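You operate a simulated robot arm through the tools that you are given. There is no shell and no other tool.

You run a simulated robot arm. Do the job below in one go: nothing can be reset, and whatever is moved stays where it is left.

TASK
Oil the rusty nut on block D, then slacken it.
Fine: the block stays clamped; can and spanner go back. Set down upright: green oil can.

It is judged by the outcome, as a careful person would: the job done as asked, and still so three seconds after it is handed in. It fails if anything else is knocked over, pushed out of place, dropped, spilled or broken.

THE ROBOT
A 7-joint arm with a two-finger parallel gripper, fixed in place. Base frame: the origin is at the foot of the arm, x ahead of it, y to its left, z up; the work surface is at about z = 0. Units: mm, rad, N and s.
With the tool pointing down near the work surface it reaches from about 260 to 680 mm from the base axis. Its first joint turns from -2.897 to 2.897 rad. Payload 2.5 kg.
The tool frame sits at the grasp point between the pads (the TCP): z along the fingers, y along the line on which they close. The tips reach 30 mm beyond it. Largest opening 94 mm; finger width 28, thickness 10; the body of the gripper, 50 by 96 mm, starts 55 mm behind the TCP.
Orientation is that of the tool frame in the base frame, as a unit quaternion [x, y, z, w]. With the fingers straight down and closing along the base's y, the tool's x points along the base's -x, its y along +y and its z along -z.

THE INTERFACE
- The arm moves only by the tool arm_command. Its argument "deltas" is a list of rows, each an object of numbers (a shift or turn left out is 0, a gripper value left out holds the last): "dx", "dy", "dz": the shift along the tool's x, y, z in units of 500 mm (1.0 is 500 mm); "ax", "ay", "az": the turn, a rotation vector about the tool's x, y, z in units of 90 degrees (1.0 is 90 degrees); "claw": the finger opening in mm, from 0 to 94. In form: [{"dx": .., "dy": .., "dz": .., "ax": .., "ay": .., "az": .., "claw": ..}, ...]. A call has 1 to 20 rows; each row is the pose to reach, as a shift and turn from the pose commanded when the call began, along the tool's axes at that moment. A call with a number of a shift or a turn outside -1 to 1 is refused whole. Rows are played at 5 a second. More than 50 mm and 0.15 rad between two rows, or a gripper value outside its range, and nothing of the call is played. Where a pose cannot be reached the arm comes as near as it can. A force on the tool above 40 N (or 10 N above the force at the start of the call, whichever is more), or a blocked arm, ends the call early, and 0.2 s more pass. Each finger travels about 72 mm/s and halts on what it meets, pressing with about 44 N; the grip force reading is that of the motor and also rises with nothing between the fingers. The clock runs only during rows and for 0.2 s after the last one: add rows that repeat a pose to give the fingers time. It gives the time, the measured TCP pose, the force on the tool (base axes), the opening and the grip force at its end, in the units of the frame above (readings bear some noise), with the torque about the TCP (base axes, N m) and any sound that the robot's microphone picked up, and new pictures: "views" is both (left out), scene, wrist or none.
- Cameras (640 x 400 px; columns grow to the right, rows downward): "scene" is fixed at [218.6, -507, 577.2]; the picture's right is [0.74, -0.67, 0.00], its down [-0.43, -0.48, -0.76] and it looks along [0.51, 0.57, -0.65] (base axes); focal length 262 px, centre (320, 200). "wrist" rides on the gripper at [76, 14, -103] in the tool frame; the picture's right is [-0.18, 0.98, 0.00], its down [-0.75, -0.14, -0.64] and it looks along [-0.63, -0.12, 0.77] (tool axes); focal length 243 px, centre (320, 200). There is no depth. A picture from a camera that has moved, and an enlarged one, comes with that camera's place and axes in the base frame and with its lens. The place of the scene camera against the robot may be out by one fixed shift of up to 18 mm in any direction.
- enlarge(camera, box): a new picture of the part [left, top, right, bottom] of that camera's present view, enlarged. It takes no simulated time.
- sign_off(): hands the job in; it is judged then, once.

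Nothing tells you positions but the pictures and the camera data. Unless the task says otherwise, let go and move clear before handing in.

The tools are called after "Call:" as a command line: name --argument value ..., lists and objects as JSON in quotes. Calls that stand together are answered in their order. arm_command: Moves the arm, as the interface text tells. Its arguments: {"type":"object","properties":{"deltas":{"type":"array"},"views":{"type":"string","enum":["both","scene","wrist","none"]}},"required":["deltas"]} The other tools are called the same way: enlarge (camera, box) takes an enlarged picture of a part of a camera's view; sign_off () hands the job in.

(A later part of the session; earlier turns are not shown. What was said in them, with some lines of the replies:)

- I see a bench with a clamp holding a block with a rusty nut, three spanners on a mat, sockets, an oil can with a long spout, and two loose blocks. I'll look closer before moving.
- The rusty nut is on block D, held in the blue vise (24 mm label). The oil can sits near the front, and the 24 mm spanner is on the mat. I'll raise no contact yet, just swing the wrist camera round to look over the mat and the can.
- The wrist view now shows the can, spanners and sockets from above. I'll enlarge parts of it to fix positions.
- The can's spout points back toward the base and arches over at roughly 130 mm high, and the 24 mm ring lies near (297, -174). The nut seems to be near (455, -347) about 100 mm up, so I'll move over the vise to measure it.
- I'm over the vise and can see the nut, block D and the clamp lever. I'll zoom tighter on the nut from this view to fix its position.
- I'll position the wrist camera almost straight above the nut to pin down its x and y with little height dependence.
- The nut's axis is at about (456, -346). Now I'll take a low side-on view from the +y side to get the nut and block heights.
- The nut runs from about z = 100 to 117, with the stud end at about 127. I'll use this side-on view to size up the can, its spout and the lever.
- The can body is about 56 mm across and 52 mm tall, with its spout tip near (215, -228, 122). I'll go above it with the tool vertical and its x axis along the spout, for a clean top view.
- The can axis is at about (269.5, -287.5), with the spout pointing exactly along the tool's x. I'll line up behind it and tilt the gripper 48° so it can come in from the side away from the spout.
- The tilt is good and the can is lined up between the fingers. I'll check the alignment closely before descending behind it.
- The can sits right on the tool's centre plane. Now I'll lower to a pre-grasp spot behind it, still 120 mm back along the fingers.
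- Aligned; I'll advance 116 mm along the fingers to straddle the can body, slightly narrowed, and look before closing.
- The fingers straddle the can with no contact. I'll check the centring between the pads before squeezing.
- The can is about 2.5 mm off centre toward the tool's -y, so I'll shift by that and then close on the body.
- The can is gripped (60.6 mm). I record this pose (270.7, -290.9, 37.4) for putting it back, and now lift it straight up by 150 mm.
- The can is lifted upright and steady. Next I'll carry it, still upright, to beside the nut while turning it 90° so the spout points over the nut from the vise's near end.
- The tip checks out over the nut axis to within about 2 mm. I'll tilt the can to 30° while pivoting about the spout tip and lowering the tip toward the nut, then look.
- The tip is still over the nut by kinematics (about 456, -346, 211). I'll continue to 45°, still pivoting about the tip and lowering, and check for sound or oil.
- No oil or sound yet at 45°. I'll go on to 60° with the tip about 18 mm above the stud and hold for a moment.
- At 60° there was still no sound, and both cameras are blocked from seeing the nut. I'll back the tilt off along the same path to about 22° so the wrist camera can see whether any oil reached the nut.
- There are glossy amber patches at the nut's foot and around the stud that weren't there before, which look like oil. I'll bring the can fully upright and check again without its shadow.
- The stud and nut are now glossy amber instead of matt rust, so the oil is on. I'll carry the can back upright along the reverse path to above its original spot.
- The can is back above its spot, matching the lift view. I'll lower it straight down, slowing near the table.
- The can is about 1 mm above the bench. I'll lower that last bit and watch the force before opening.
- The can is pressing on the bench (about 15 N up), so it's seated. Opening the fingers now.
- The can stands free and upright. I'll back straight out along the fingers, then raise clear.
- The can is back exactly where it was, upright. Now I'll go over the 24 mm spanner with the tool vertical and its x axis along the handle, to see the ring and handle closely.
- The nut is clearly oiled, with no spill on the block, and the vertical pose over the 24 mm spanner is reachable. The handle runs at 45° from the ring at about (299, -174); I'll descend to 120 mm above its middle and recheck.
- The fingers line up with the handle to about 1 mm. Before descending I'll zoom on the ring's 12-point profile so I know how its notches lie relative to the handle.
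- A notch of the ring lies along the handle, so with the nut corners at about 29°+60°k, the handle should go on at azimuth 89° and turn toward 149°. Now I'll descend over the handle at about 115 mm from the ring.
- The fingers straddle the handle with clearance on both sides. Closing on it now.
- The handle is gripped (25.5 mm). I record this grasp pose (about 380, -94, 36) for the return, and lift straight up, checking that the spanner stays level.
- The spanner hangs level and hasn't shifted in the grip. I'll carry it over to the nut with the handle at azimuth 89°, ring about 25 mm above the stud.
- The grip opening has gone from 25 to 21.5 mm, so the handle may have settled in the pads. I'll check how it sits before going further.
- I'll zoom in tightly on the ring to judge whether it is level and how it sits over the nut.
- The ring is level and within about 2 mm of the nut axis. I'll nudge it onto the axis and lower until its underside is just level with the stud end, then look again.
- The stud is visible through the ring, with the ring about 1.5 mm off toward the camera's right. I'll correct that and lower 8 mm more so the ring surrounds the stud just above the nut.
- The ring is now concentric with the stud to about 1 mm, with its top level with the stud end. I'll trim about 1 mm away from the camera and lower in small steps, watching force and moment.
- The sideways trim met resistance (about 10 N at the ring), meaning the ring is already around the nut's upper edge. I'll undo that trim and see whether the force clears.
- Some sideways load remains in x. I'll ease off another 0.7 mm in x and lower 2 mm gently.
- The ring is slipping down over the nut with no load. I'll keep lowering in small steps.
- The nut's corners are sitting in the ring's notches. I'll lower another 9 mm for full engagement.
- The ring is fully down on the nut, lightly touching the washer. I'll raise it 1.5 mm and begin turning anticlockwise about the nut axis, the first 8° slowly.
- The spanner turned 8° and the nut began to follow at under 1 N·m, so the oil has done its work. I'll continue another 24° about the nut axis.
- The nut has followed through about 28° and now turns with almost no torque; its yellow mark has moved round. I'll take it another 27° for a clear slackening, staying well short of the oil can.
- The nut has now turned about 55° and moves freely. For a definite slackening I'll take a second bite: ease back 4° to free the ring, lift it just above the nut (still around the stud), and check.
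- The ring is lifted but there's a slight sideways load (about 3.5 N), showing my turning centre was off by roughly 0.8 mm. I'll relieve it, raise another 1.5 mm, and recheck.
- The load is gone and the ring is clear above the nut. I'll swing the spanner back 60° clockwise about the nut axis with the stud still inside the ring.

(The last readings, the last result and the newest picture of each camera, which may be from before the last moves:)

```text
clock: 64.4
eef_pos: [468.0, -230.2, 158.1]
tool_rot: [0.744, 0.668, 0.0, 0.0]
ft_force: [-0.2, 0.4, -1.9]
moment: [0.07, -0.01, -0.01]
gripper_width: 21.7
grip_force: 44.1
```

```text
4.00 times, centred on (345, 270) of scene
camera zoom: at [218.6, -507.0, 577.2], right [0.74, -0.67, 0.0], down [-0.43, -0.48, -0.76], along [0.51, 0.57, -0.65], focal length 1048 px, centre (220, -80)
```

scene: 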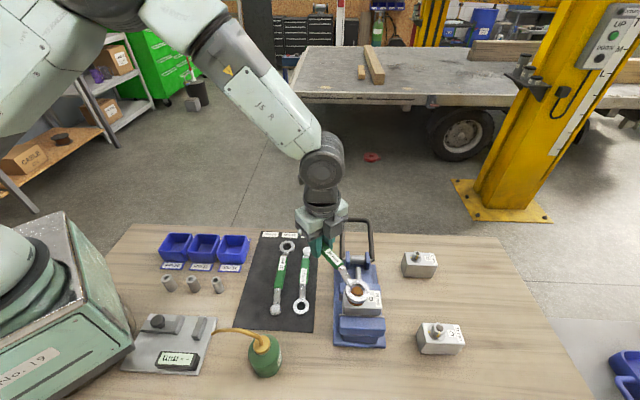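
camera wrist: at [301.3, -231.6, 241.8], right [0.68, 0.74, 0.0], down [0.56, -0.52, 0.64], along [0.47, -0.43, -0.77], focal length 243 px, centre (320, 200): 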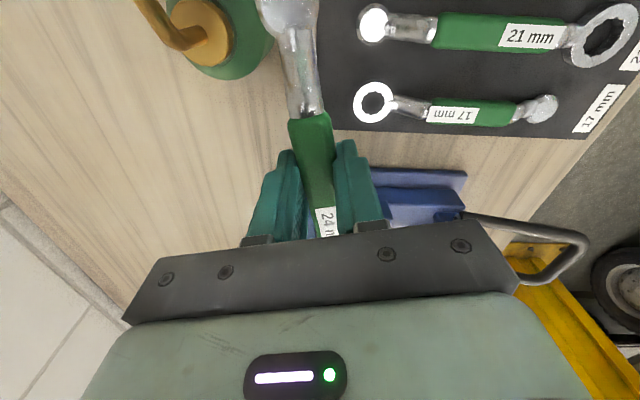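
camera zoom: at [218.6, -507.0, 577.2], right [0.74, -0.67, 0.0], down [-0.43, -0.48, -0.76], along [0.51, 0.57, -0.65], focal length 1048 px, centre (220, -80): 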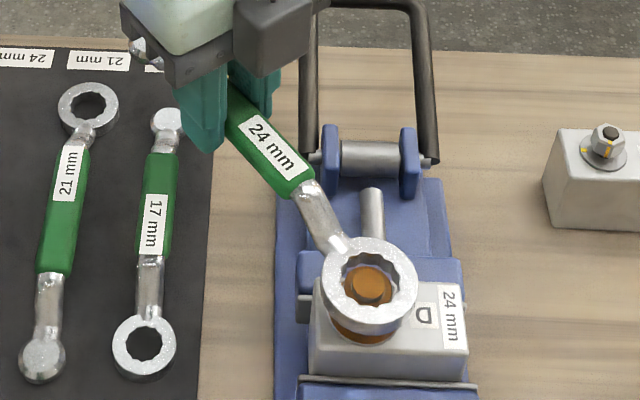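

After the swing the ring sits in the same place relative to the nut, with notches in the same phase. I'll lower it again gently, first 8 mm.

Call:
arm_command --deltas '[{"dz": 0.004}, {"dz": 0.008}, {"dz": 0.012}, {"dz": 0.016}, {"dz": 0.016}]' --views "scene"

Call:
enlarge --camera "scene" --box '[345, 280, 375, 305]'

```text
clock: 65.6
eef_pos: [468.8, -230.9, 148.3]
tool_rot: [0.743, 0.669, 0.0, 0.001]
ft_force: [0.8, -0.8, -1.7]
moment: [0.05, 0.02, 0.02]
gripper_width: 21.4
grip_force: 43.9
```

scene: 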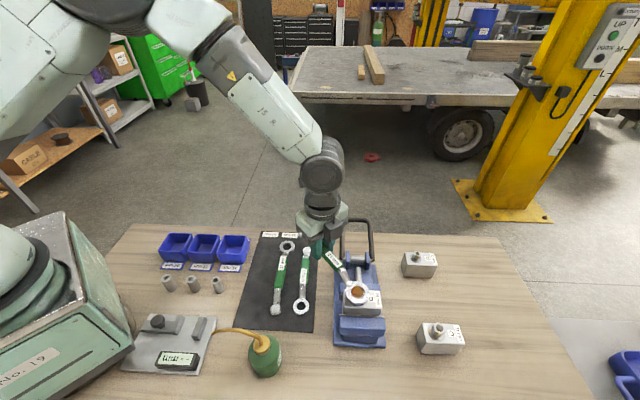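

```text
16.00 times, centred on (360, 292) of scene
camera zoom: at [218.6, -507.0, 577.2], right [0.74, -0.67, 0.0], down [-0.43, -0.48, -0.76], along [0.51, 0.57, -0.65], focal length 4194 px, centre (-320, -1280)
```

zoom: 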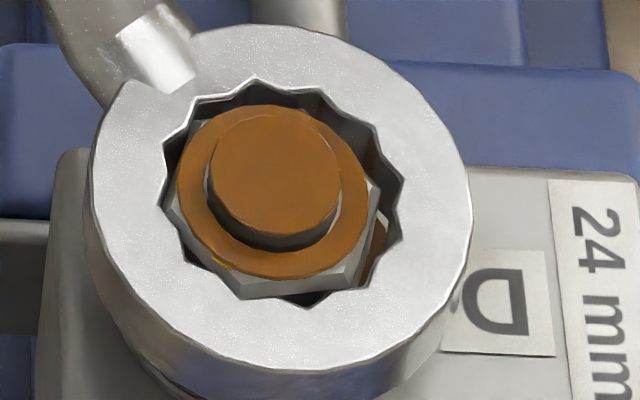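

It slipped over the nut again without load. Lowering the rest of the way, stopping just above the washer.

Call:
arm_command --deltas '[{"dz": 0.004}, {"dz": 0.008}, {"dz": 0.012}, {"dz": 0.016}, {"dz": 0.019}, {"dz": 0.019}]' --views "none"

Call:
enlarge --camera "scene" --box '[345, 280, 375, 305]'

```text
clock: 67.0
eef_pos: [468.8, -229.8, 140.5]
tool_rot: [0.743, 0.669, 0.0, 0.0]
ft_force: [0.2, -0.4, -2.8]
moment: [0.06, -0.02, -0.02]
gripper_width: 21.4
grip_force: 44.4
```

```text
16.00 times, centred on (360, 292) of scene
camera zoom: at [218.6, -507.0, 577.2], right [0.74, -0.67, 0.0], down [-0.43, -0.48, -0.76], along [0.51, 0.57, -0.65], focal length 4194 px, centre (-320, -1280)
```

zoom: 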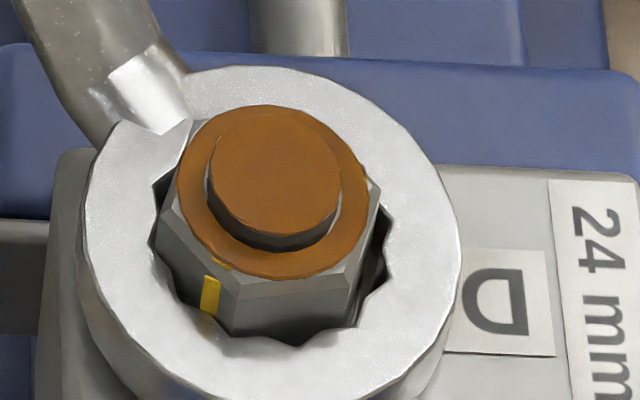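

Fully engaged again with no side load. Now I'll turn a second bite anticlockwise, 62°, about the corrected centre.

Call:
arm_command --deltas '[{"dx": -0.0005, "dy": -0.0164, "az": -0.0444}, {"dx": -0.0021, "dy": -0.0326, "az": -0.0889}, {"dx": -0.0087, "dy": -0.0647, "az": -0.1778}, {"dx": -0.0196, "dy": -0.0955, "az": -0.2667}, {"dx": -0.0348, "dy": -0.1244, "az": -0.3556}, {"dx": -0.0539, "dy": -0.151, "az": -0.4444}, {"dx": -0.0764, "dy": -0.1747, "az": -0.5333}, {"dx": -0.1021, "dy": -0.195, "az": -0.6222}, {"dx": -0.1159, "dy": -0.2038, "az": -0.6667}, {"dx": -0.123, "dy": -0.2078, "az": -0.6889}, {"dx": -0.123, "dy": -0.2078, "az": -0.6889}]' --views "scene"

Call:
enlarge --camera "scene" --box '[345, 280, 375, 305]'

```text
clock: 69.4
eef_pos: [361.9, -278.7, 140.1]
tool_rot: [0.288, 0.957, 0.001, 0.001]
ft_force: [23.4, 22.8, -2.5]
moment: [0.78, -0.48, -0.98]
gripper_width: 22.5
grip_force: 43.9
```

scene: 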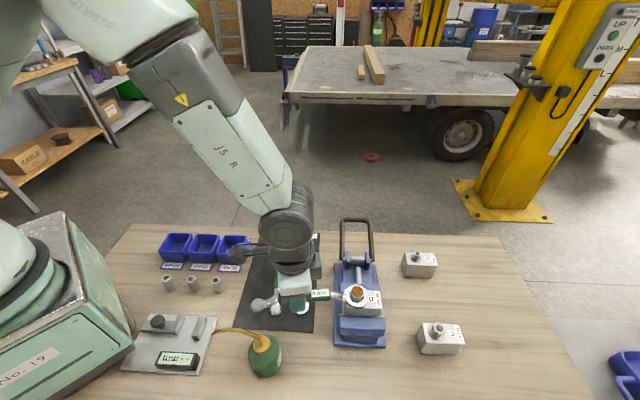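

```text
16.00 times, centred on (360, 292) of scene
camera zoom: at [218.6, -507.0, 577.2], right [0.74, -0.67, 0.0], down [-0.43, -0.48, -0.76], along [0.51, 0.57, -0.65], focal length 4194 px, centre (-320, -1280)
```

zoom: 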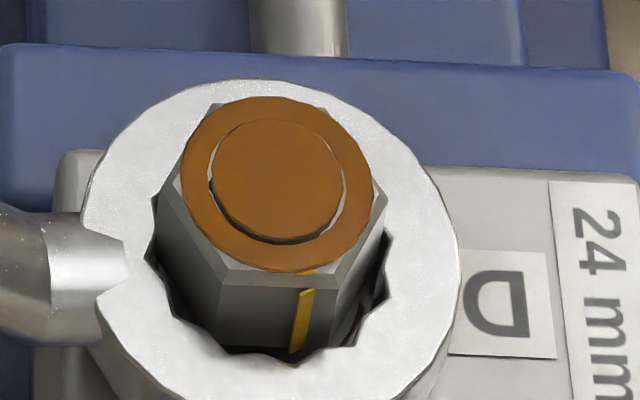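

The nut came to a firm stop near the end of this bite (about 33 N); by its mark it has turned roughly 105° in total and climbed the stud. That is plenty, so I'll ease back to unload the spanner.

Call:
arm_command --deltas '[{"dx": -0.0002, "dy": 0.0082, "az": 0.0222}, {"dx": -0.0007, "dy": 0.0163, "az": 0.0444}, {"dx": -0.0014, "dy": 0.0245, "az": 0.0667}, {"dx": -0.0014, "dy": 0.0245, "az": 0.0667}]' --views "scene"

Call:
enlarge --camera "scene" --box '[345, 280, 375, 305]'

Call:
enlarge --camera "scene" --box '[240, 220, 400, 380]'

```text
clock: 70.4
eef_pos: [365.3, -271.7, 140.0]
tool_rot: [0.343, 0.939, -0.001, -0.001]
ft_force: [6.2, 6.6, -2.9]
moment: [0.23, -0.09, -0.34]
gripper_width: 21.7
grip_force: 43.6
```

scene: 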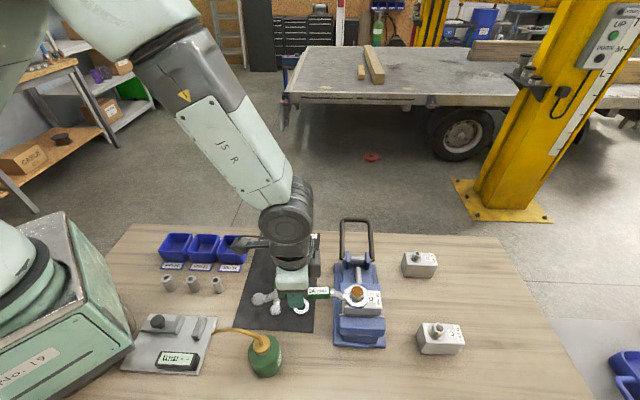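

```text
16.00 times, centred on (360, 292) of scene
camera zoom: at [218.6, -507.0, 577.2], right [0.74, -0.67, 0.0], down [-0.43, -0.48, -0.76], along [0.51, 0.57, -0.65], focal length 4194 px, centre (-320, -1280)
```

zoom: 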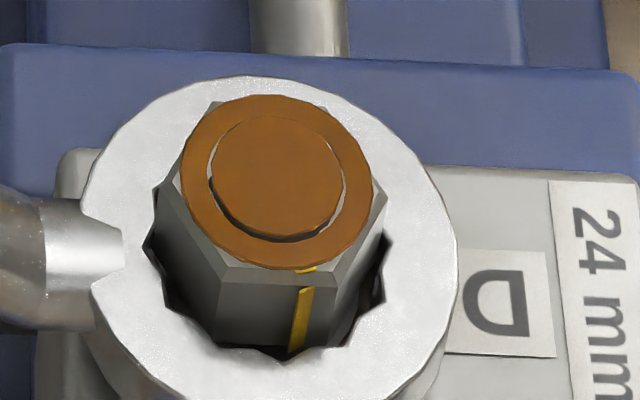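

```text
2.50 times, centred on (320, 300) of scene
camera zoom: at [218.6, -507.0, 577.2], right [0.74, -0.67, 0.0], down [-0.43, -0.48, -0.76], along [0.51, 0.57, -0.65], focal length 655 px, centre (320, -50)
```

zoom: 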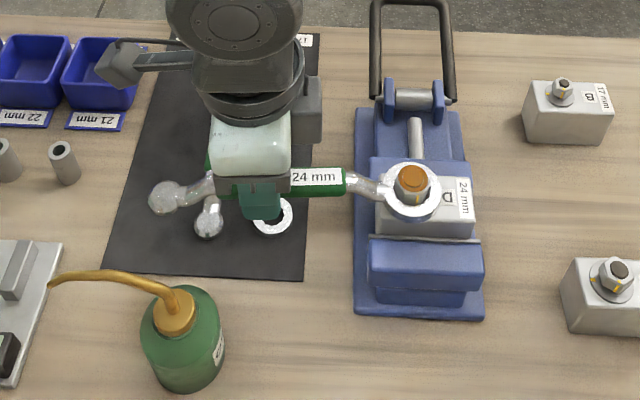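

About 9 N remains, so I'll back off another few degrees until the spanner is slack on the nut.

Call:
arm_command --deltas '[{"dx": -0.0004, "dy": 0.0123, "az": 0.0333}, {"dx": -0.0004, "dy": 0.0123, "az": 0.0333}]' --views "none"

```text
clock: 71.0
eef_pos: [370.3, -266.6, 141.5]
tool_rot: [0.368, 0.93, 0.0, 0.001]
ft_force: [-0.3, 0.2, -3.2]
moment: [0.06, 0.06, -0.01]
gripper_width: 21.4
grip_force: 44.0
```

The load is gone. I'll lift the ring straight up off the nut, checking it doesn't drag.

Call:
arm_command --deltas '[{"dz": -0.006}, {"dz": -0.012}, {"dz": -0.02}, {"dz": -0.028}, {"dz": -0.036}, {"dz": -0.046}, {"dz": -0.056}, {"dz": -0.066}, {"dz": -0.08}, {"dz": -0.08}]' --views "both"

Call:
enlarge --camera "scene" --box '[335, 260, 395, 310]'

Call:
enlarge --camera "wrist" --box '[200, 0, 440, 240]'

```text
clock: 73.2
eef_pos: [370.6, -266.1, 180.0]
tool_rot: [0.367, 0.93, 0.0, 0.0]
ft_force: [-0.3, -0.1, -2.3]
moment: [0.06, 0.07, -0.03]
gripper_width: 21.4
grip_force: 44.5
camera wrist: at [324.1, -203.7, 283.0], right [0.8, 0.59, 0.0], down [0.46, -0.62, 0.64], along [0.38, -0.52, -0.77], focal length 243 px, centre (320, 200)
```

scene: 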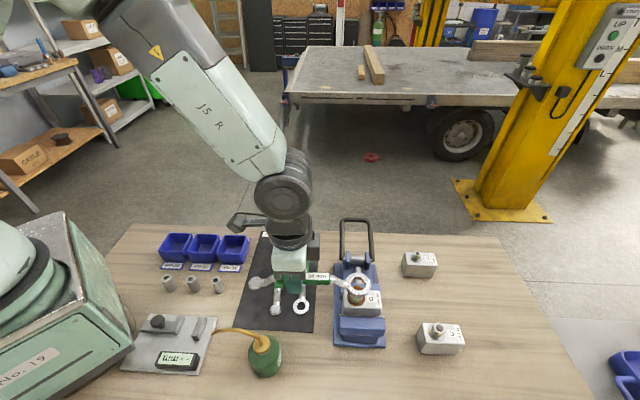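
wrist: 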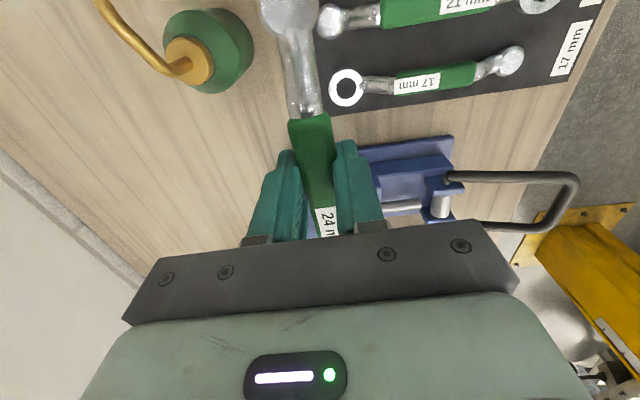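

```text
8.00 times, centred on (365, 285) of scene
camera zoom: at [218.6, -507.0, 577.2], right [0.74, -0.67, 0.0], down [-0.43, -0.48, -0.76], along [0.51, 0.57, -0.65], focal length 2097 px, centre (-40, -480)
```

zoom: 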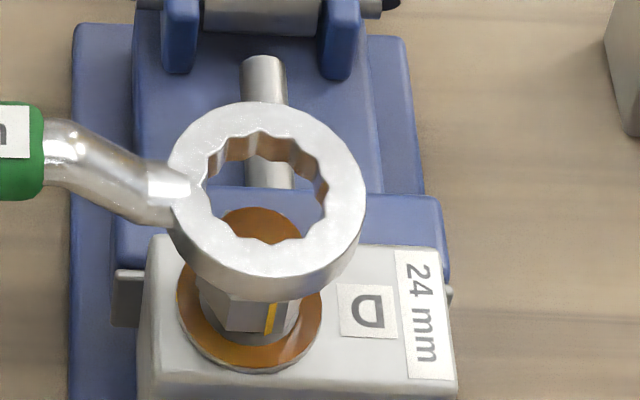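

```text
1.67 times, centred on (320, 120) of wrist
camera zoom: at [324.1, -203.7, 283.0], right [0.8, 0.59, 0.0], down [0.46, -0.62, 0.64], along [0.38, -0.52, -0.77], focal length 404 px, centre (320, 333)
```

zoom: 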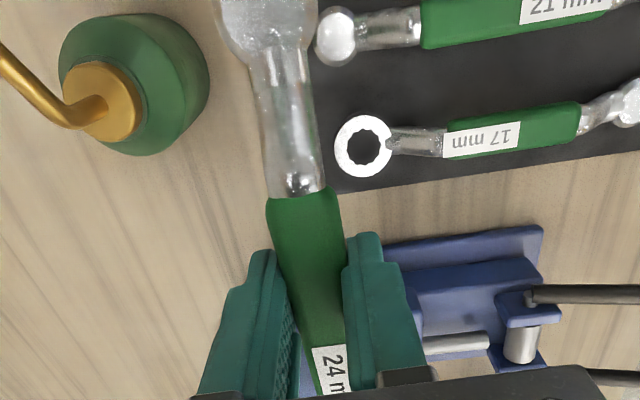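

The ring is clear, and the nut now sits visibly higher with its mark moved round while the block and clamp are undisturbed. I'll carry the spanner back above its place on the mat.

Call:
arm_command --deltas '[{"dz": -0.03}, {"dx": 0.0171, "dy": 0.0205, "dz": -0.052, "az": 0.0786}, {"dx": 0.0342, "dy": 0.0409, "dz": -0.052, "az": 0.1573}, {"dx": 0.0513, "dy": 0.0614, "dz": -0.052, "az": 0.2359}, {"dx": 0.0683, "dy": 0.0818, "dz": -0.052, "az": 0.3145}, {"dx": 0.0854, "dy": 0.1023, "dz": -0.052, "az": 0.3932}, {"dx": 0.1025, "dy": 0.1228, "dz": -0.052, "az": 0.4718}, {"dx": 0.1196, "dy": 0.1432, "dz": -0.052, "az": 0.5504}, {"dx": 0.1367, "dy": 0.1637, "dz": -0.052, "az": 0.629}, {"dx": 0.1538, "dy": 0.1842, "dz": -0.052, "az": 0.7077}, {"dx": 0.1708, "dy": 0.2046, "dz": -0.052, "az": 0.7863}, {"dx": 0.1879, "dy": 0.2251, "dz": -0.052, "az": 0.8649}, {"dx": 0.205, "dy": 0.2455, "dz": -0.052, "az": 0.9436}, {"dx": 0.2221, "dy": 0.266, "dz": -0.052, "az": 1.0222}, {"dx": 0.2221, "dy": 0.266, "dz": -0.052, "az": 1.0222}, {"dx": 0.2221, "dy": 0.266, "dz": -0.052, "az": 1.0222}]' --views "both"

Call:
enlarge --camera "scene" --box '[335, 260, 395, 310]'

Call:
enlarge --camera "scene" --box '[200, 130, 360, 320]'

```text
refused: 1.0222 is not a number from -1 to 1
```

```text
8.00 times, centred on (365, 285) of scene
camera zoom: at [218.6, -507.0, 577.2], right [0.74, -0.67, 0.0], down [-0.43, -0.48, -0.76], along [0.51, 0.57, -0.65], focal length 2097 px, centre (-40, -480)
```

zoom: 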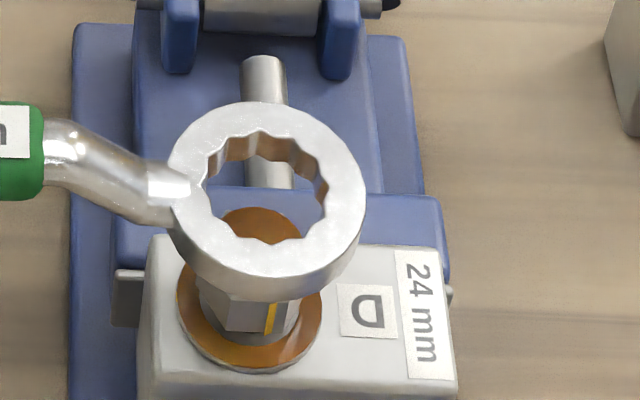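

```text
2.11 times, centred on (280, 225) of scene
camera zoom: at [218.6, -507.0, 577.2], right [0.74, -0.67, 0.0], down [-0.43, -0.48, -0.76], along [0.51, 0.57, -0.65], focal length 552 px, centre (404, 147)
```

zoom: 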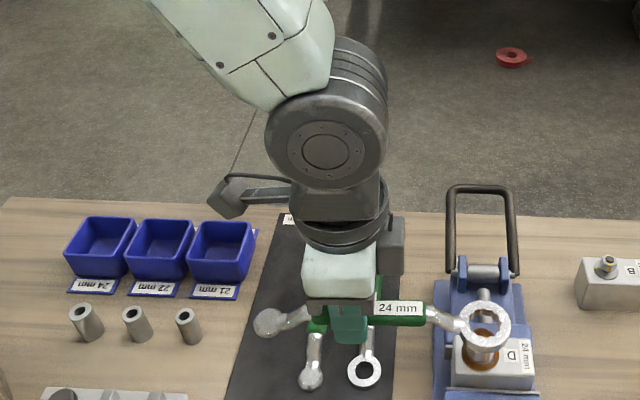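

That call was refused (one turn value exceeded 1), so nothing moved. I'll split the move in two.

Call:
arm_command --deltas '[{"dz": -0.03}, {"dx": 0.0171, "dy": 0.0205, "dz": -0.052, "az": 0.0786}, {"dx": 0.0342, "dy": 0.0409, "dz": -0.052, "az": 0.1573}, {"dx": 0.0513, "dy": 0.0614, "dz": -0.052, "az": 0.2359}, {"dx": 0.0683, "dy": 0.0818, "dz": -0.052, "az": 0.3145}, {"dx": 0.0854, "dy": 0.1023, "dz": -0.052, "az": 0.3932}, {"dx": 0.1025, "dy": 0.1228, "dz": -0.052, "az": 0.4718}, {"dx": 0.1196, "dy": 0.1432, "dz": -0.052, "az": 0.5504}, {"dx": 0.1367, "dy": 0.1637, "dz": -0.052, "az": 0.629}, {"dx": 0.1538, "dy": 0.1842, "dz": -0.052, "az": 0.7077}, {"dx": 0.1708, "dy": 0.2046, "dz": -0.052, "az": 0.7863}, {"dx": 0.1879, "dy": 0.2251, "dz": -0.052, "az": 0.8649}, {"dx": 0.205, "dy": 0.2455, "dz": -0.052, "az": 0.9436}, {"dx": 0.205, "dy": 0.2455, "dz": -0.052, "az": 0.9436}]' --views "scene"

Call:
enlarge --camera "scene" --box '[335, 260, 395, 310]'

```text
clock: 76.2
eef_pos: [378.6, -106.6, 205.6]
tool_rot: [0.899, 0.439, 0.0, 0.0]
ft_force: [0.0, -0.2, -2.5]
moment: [0.04, -0.06, 0.01]
gripper_width: 21.6
grip_force: 44.6
```

scene: 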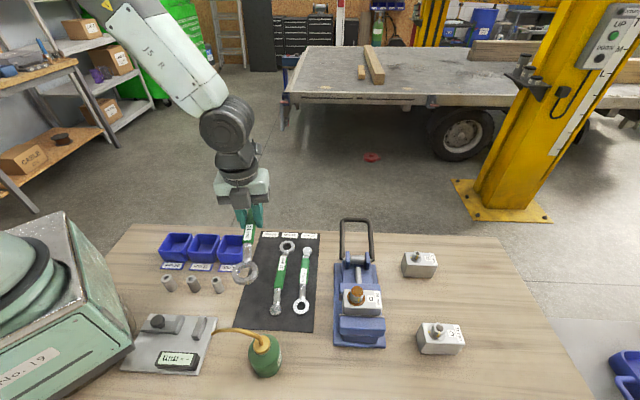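

```text
8.00 times, centred on (365, 285) of scene
camera zoom: at [218.6, -507.0, 577.2], right [0.74, -0.67, 0.0], down [-0.43, -0.48, -0.76], along [0.51, 0.57, -0.65], focal length 2097 px, centre (-40, -480)
```

zoom: 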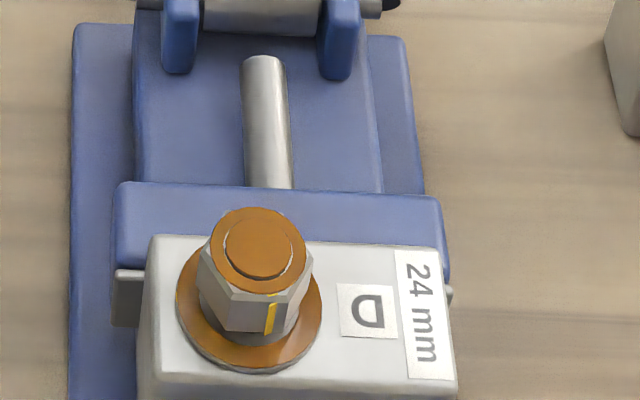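

The nut is clearly backed off and still on the stud, and the block and clamp haven't moved. Now the last bit of rotation and a lowering to about 45 mm above grasp height.

Call:
arm_command --deltas '[{"dx": 0.0219, "dy": -0.0152, "az": 0.0786}, {"dx": 0.0219, "dy": -0.0152, "dz": 0.05, "az": 0.0786}, {"dx": 0.0219, "dy": -0.0152, "dz": 0.12, "az": 0.0786}, {"dx": 0.0219, "dy": -0.0152, "dz": 0.19, "az": 0.0786}, {"dx": 0.0219, "dy": -0.0152, "dz": 0.25, "az": 0.0786}, {"dx": 0.0219, "dy": -0.0152, "dz": 0.25, "az": 0.0786}]' --views "both"

Call:
enlarge --camera "scene" --box '[215, 210, 345, 330]'

Call:
enlarge --camera "wrist" --box '[200, 0, 440, 240]'

```text
clock: 77.6
eef_pos: [380.4, -93.0, 80.8]
tool_rot: [0.924, 0.382, -0.001, 0.0]
ft_force: [-0.5, -1.3, -2.7]
moment: [0.1, -0.04, 0.01]
gripper_width: 21.4
grip_force: 43.9
camera wrist: at [444.9, -48.9, 184.1], right [0.56, -0.83, 0.0], down [-0.63, -0.43, 0.64], along [-0.53, -0.36, -0.77], focal length 243 px, centre (320, 200)
```

scene: 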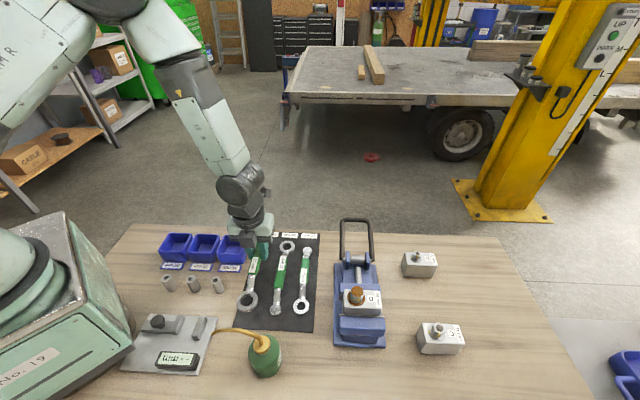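
wrist: 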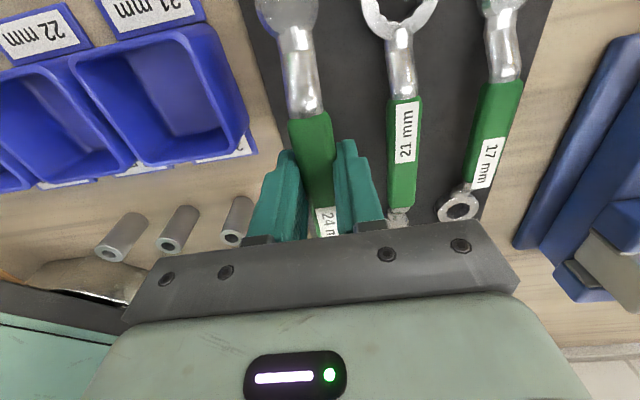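

```text
3.33 times, centred on (280, 270) of scene
camera zoom: at [218.6, -507.0, 577.2], right [0.74, -0.67, 0.0], down [-0.43, -0.48, -0.76], along [0.51, 0.57, -0.65], focal length 874 px, centre (453, -33)
```

zoom: 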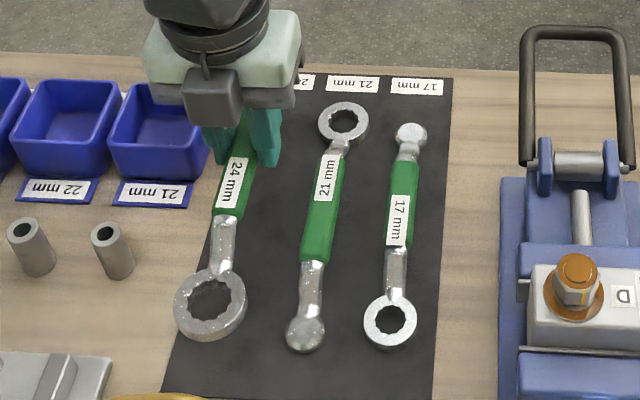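

```text
1.67 times, centred on (320, 120) of wrist
camera zoom: at [444.9, -48.9, 184.1], right [0.56, -0.83, 0.0], down [-0.63, -0.43, 0.64], along [-0.53, -0.36, -0.77], focal length 404 px, centre (320, 333)
```

zoom: 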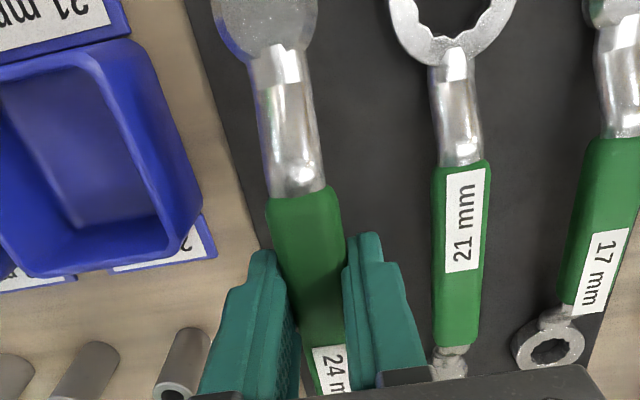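

The spanner is right above its original place. I'll lower it to about 4 mm above the grasp height and check for contact.

Call:
arm_command --deltas '[{"dz": 0.03}, {"dz": 0.055}, {"dz": 0.07}, {"dz": 0.078}, {"dz": 0.082}, {"dz": 0.082}]' --views "scene"

Call:
enlarge --camera "scene" --box '[215, 220, 345, 330]'

```text
clock: 79.0
eef_pos: [380.2, -94.7, 39.5]
tool_rot: [0.924, 0.383, 0.0, -0.001]
ft_force: [-0.2, -0.9, -2.0]
moment: [0.09, -0.06, 0.02]
gripper_width: 21.3
grip_force: 44.2
```

scene: 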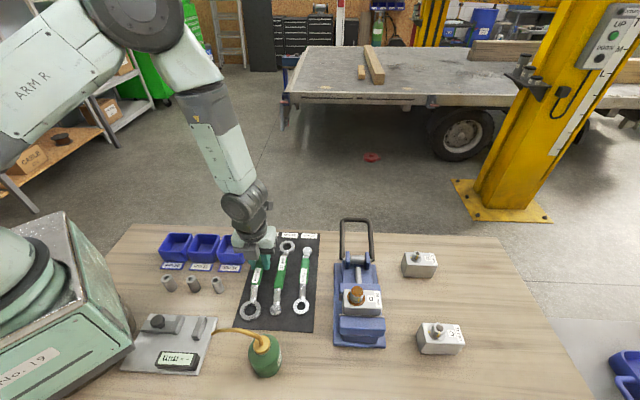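

```text
3.64 times, centred on (280, 275) of scene
camera zoom: at [218.6, -507.0, 577.2], right [0.74, -0.67, 0.0], down [-0.43, -0.48, -0.76], along [0.51, 0.57, -0.65], focal length 953 px, centre (466, -73)
```

zoom: 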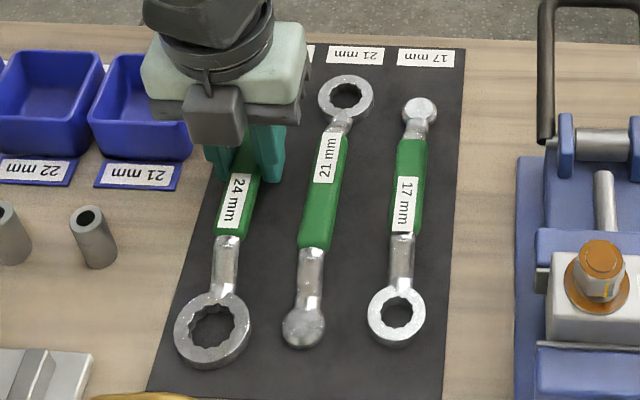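

No contact yet and the ring lines up with where it lay. Lowering the last few millimetres in small steps.

Call:
arm_command --deltas '[{"dz": 0.002}, {"dz": 0.004}, {"dz": 0.006}, {"dz": 0.006}]' --views "none"

```text
clock: 79.7
eef_pos: [380.8, -94.1, 38.8]
tool_rot: [0.924, 0.382, 0.001, -0.001]
ft_force: [-1.7, -1.1, 6.1]
moment: [-0.04, -0.04, -0.01]
gripper_width: 21.3
grip_force: 43.7
stopped in row 3: the force on the tool passed its limit at 46 N (the readings are from after the stop); the commanded pose is now the measured one
```

The spanner has met the mat (it sits about 2 mm lower in the fingers than at first). It's seated, so I'll open the fingers.

Call:
arm_command --deltas '[{"dx": 0, "claw": 24}, {"dx": 0, "claw": 30}, {"dx": 0, "claw": 40}, {"dx": 0, "claw": 52}, {"dx": 0, "claw": 52}]' --views "both"

Call:
enlarge --camera "scene" --box '[215, 220, 345, 330]'

Call:
enlarge --camera "wrist" --box '[200, 60, 440, 240]'

```text
clock: 80.9
eef_pos: [380.9, -94.2, 39.2]
tool_rot: [0.924, 0.382, 0.001, 0.0]
ft_force: [0.3, -0.5, -0.2]
moment: [-0.02, 0.03, 0.02]
gripper_width: 52.1
grip_force: 0.2
camera wrist: at [444.7, -49.8, 142.0], right [0.56, -0.83, 0.0], down [-0.63, -0.43, 0.64], along [-0.53, -0.36, -0.77], focal length 243 px, centre (320, 200)
```

scene: 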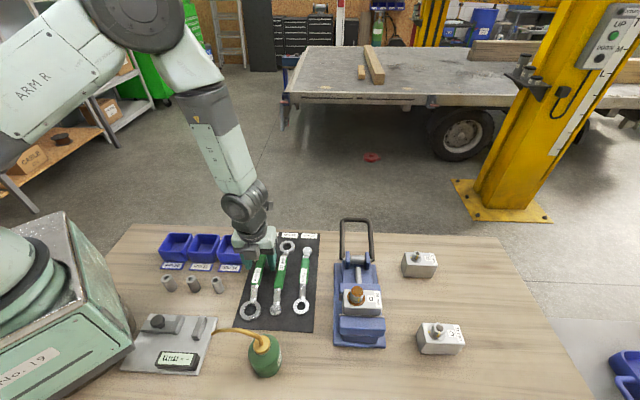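
wrist: 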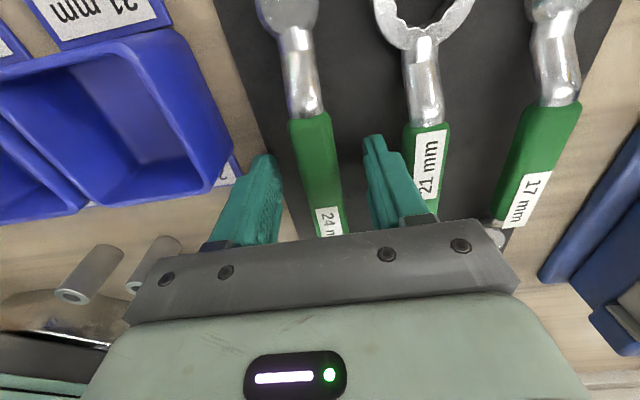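

```text
3.64 times, centred on (280, 275) of scene
camera zoom: at [218.6, -507.0, 577.2], right [0.74, -0.67, 0.0], down [-0.43, -0.48, -0.76], along [0.51, 0.57, -0.65], focal length 953 px, centre (466, -73)
```

zoom: 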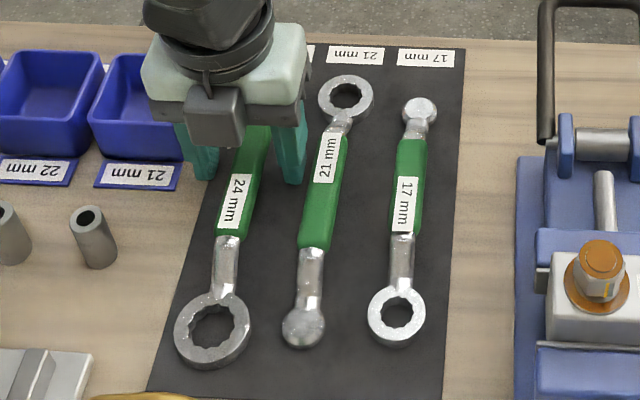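

```text
2.22 times, centred on (320, 150) of wrist
camera zoom: at [444.7, -49.8, 142.0], right [0.56, -0.83, 0.0], down [-0.63, -0.43, 0.64], along [-0.53, -0.36, -0.77], focal length 539 px, centre (320, 311)
```

zoom: 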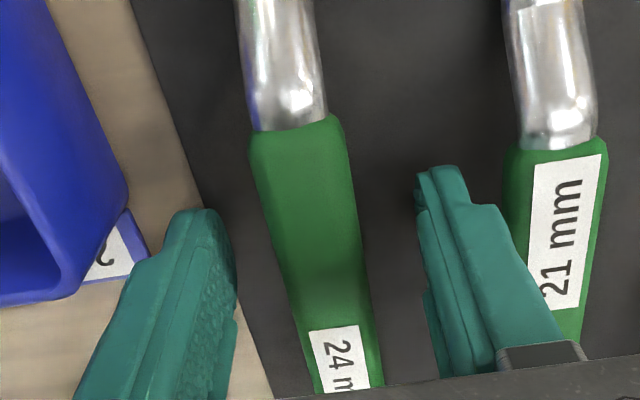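

The spanner is back on the mat in its place. I'll raise straight up well clear and check the whole scene.

Call:
arm_command --deltas '[{"dz": -0.02}, {"dz": -0.06}, {"dz": -0.12}, {"dz": -0.2}, {"dz": -0.28}, {"dz": -0.36}, {"dz": -0.44}, {"dz": -0.5}, {"dz": -0.5}]' --views "both"

Call:
enlarge --camera "scene" --box '[215, 220, 345, 330]'

Call:
enlarge --camera "scene" --box '[310, 210, 480, 370]'

Call:
enlarge --camera "scene" --box '[335, 260, 395, 310]'

Call:
enlarge --camera "scene" --box '[110, 220, 300, 390]'

```text
clock: 82.9
eef_pos: [378.3, -94.4, 290.7]
tool_rot: [0.924, 0.382, 0.0, 0.0]
ft_force: [-0.7, 0.5, 0.1]
moment: [0.0, 0.02, -0.01]
gripper_width: 51.7
grip_force: 0.1
camera wrist: at [442.3, -50.1, 394.0], right [0.56, -0.83, 0.0], down [-0.63, -0.43, 0.64], along [-0.53, -0.36, -0.77], focal length 243 px, centre (320, 200)
```

scene: 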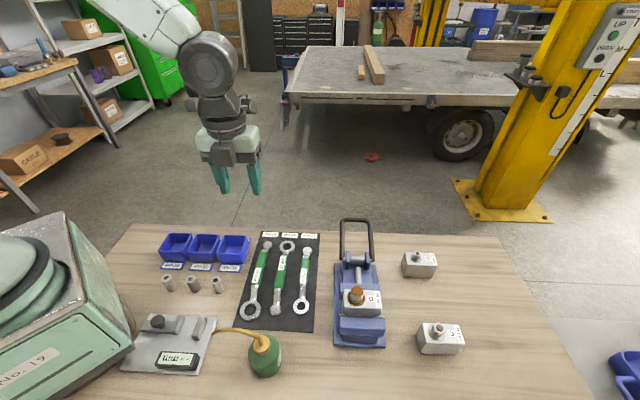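
wrist: 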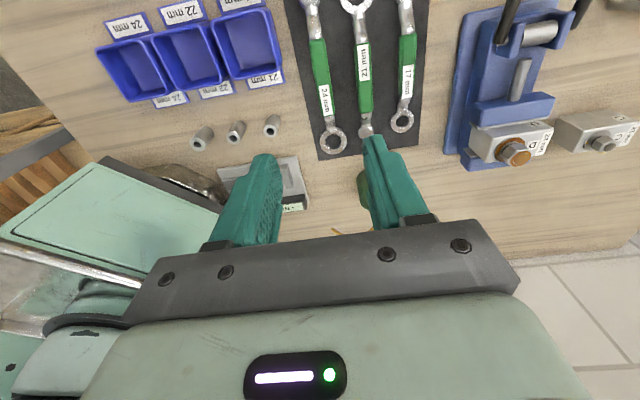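

```text
3.64 times, centred on (280, 275) of scene
camera zoom: at [218.6, -507.0, 577.2], right [0.74, -0.67, 0.0], down [-0.43, -0.48, -0.76], along [0.51, 0.57, -0.65], focal length 953 px, centre (466, -73)
```

zoom: 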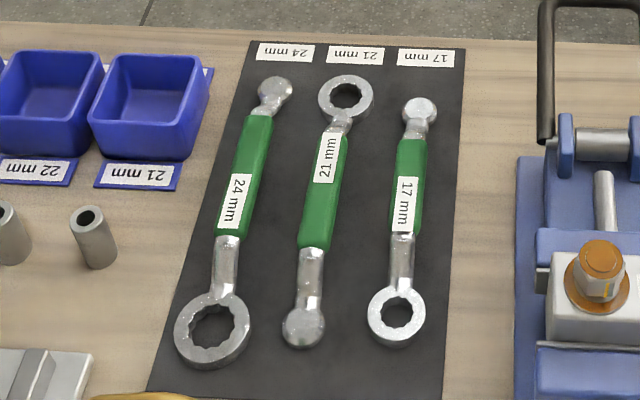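

```text
2.50 times, centred on (395, 290) of scene
camera zoom: at [218.6, -507.0, 577.2], right [0.74, -0.67, 0.0], down [-0.43, -0.48, -0.76], along [0.51, 0.57, -0.65], focal length 655 px, centre (132, -25)
```

zoom: 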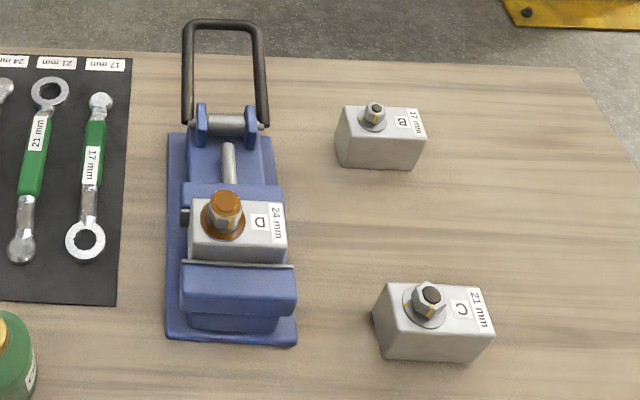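

```text
8.00 times, centred on (365, 285) of scene
camera zoom: at [218.6, -507.0, 577.2], right [0.74, -0.67, 0.0], down [-0.43, -0.48, -0.76], along [0.51, 0.57, -0.65], focal length 2097 px, centre (-40, -480)
```

zoom: 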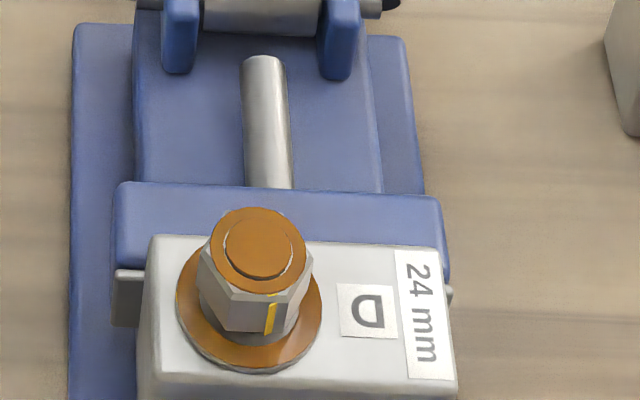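

```text
2.35 times, centred on (205, 305) of scene
camera zoom: at [218.6, -507.0, 577.2], right [0.74, -0.67, 0.0], down [-0.43, -0.48, -0.76], along [0.51, 0.57, -0.65], focal length 617 px, centre (591, -47)
```

zoom: 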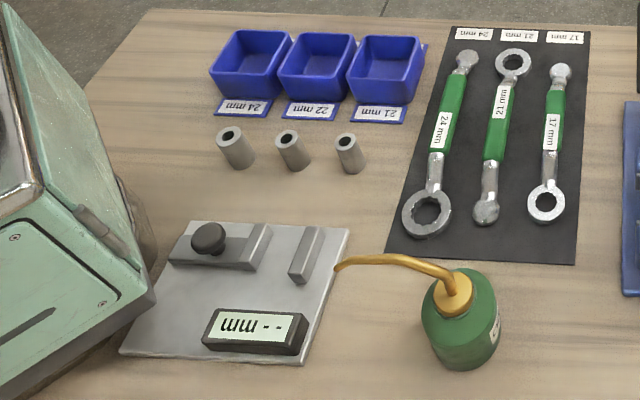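

Everything is as it should be. The nut on block D is oiled and backed off but still on its stud, the block is still clamped, and the can stands upright in its place. The 24 mm spanner is back on the mat and the gripper is clear, so I'm handing in.

Call:
sign_off

```text
The job is handed in.
```

The rusty nut on block D is oiled and slackened. I turned it about 105° anticlockwise in two bites, and it is still on its stud.

- **Oiling:** The stud, nut and washer went from matt rust to wet amber, and I saw no oil on the block or bench.
- **Slackening:** The nut broke loose easily (under 1 N·m). Near the end of the second bite it came to a firm stop, so I eased off and left it there.
- **Clamp:** Block D is still clamped, and neither it nor the vise shifted in the pictures.
- **Tools:** The green oil can is upright where it was, and the 24 mm spanner is back in its place on the mat. While seating the spanner, the arm's contact stop tripped once at 46 N; in the pictures afterwards nothing looked disturbed.

The gripper let go and moved clear before I handed the job in. The hand-in gave no verdict, so the result rests on the final pictures.
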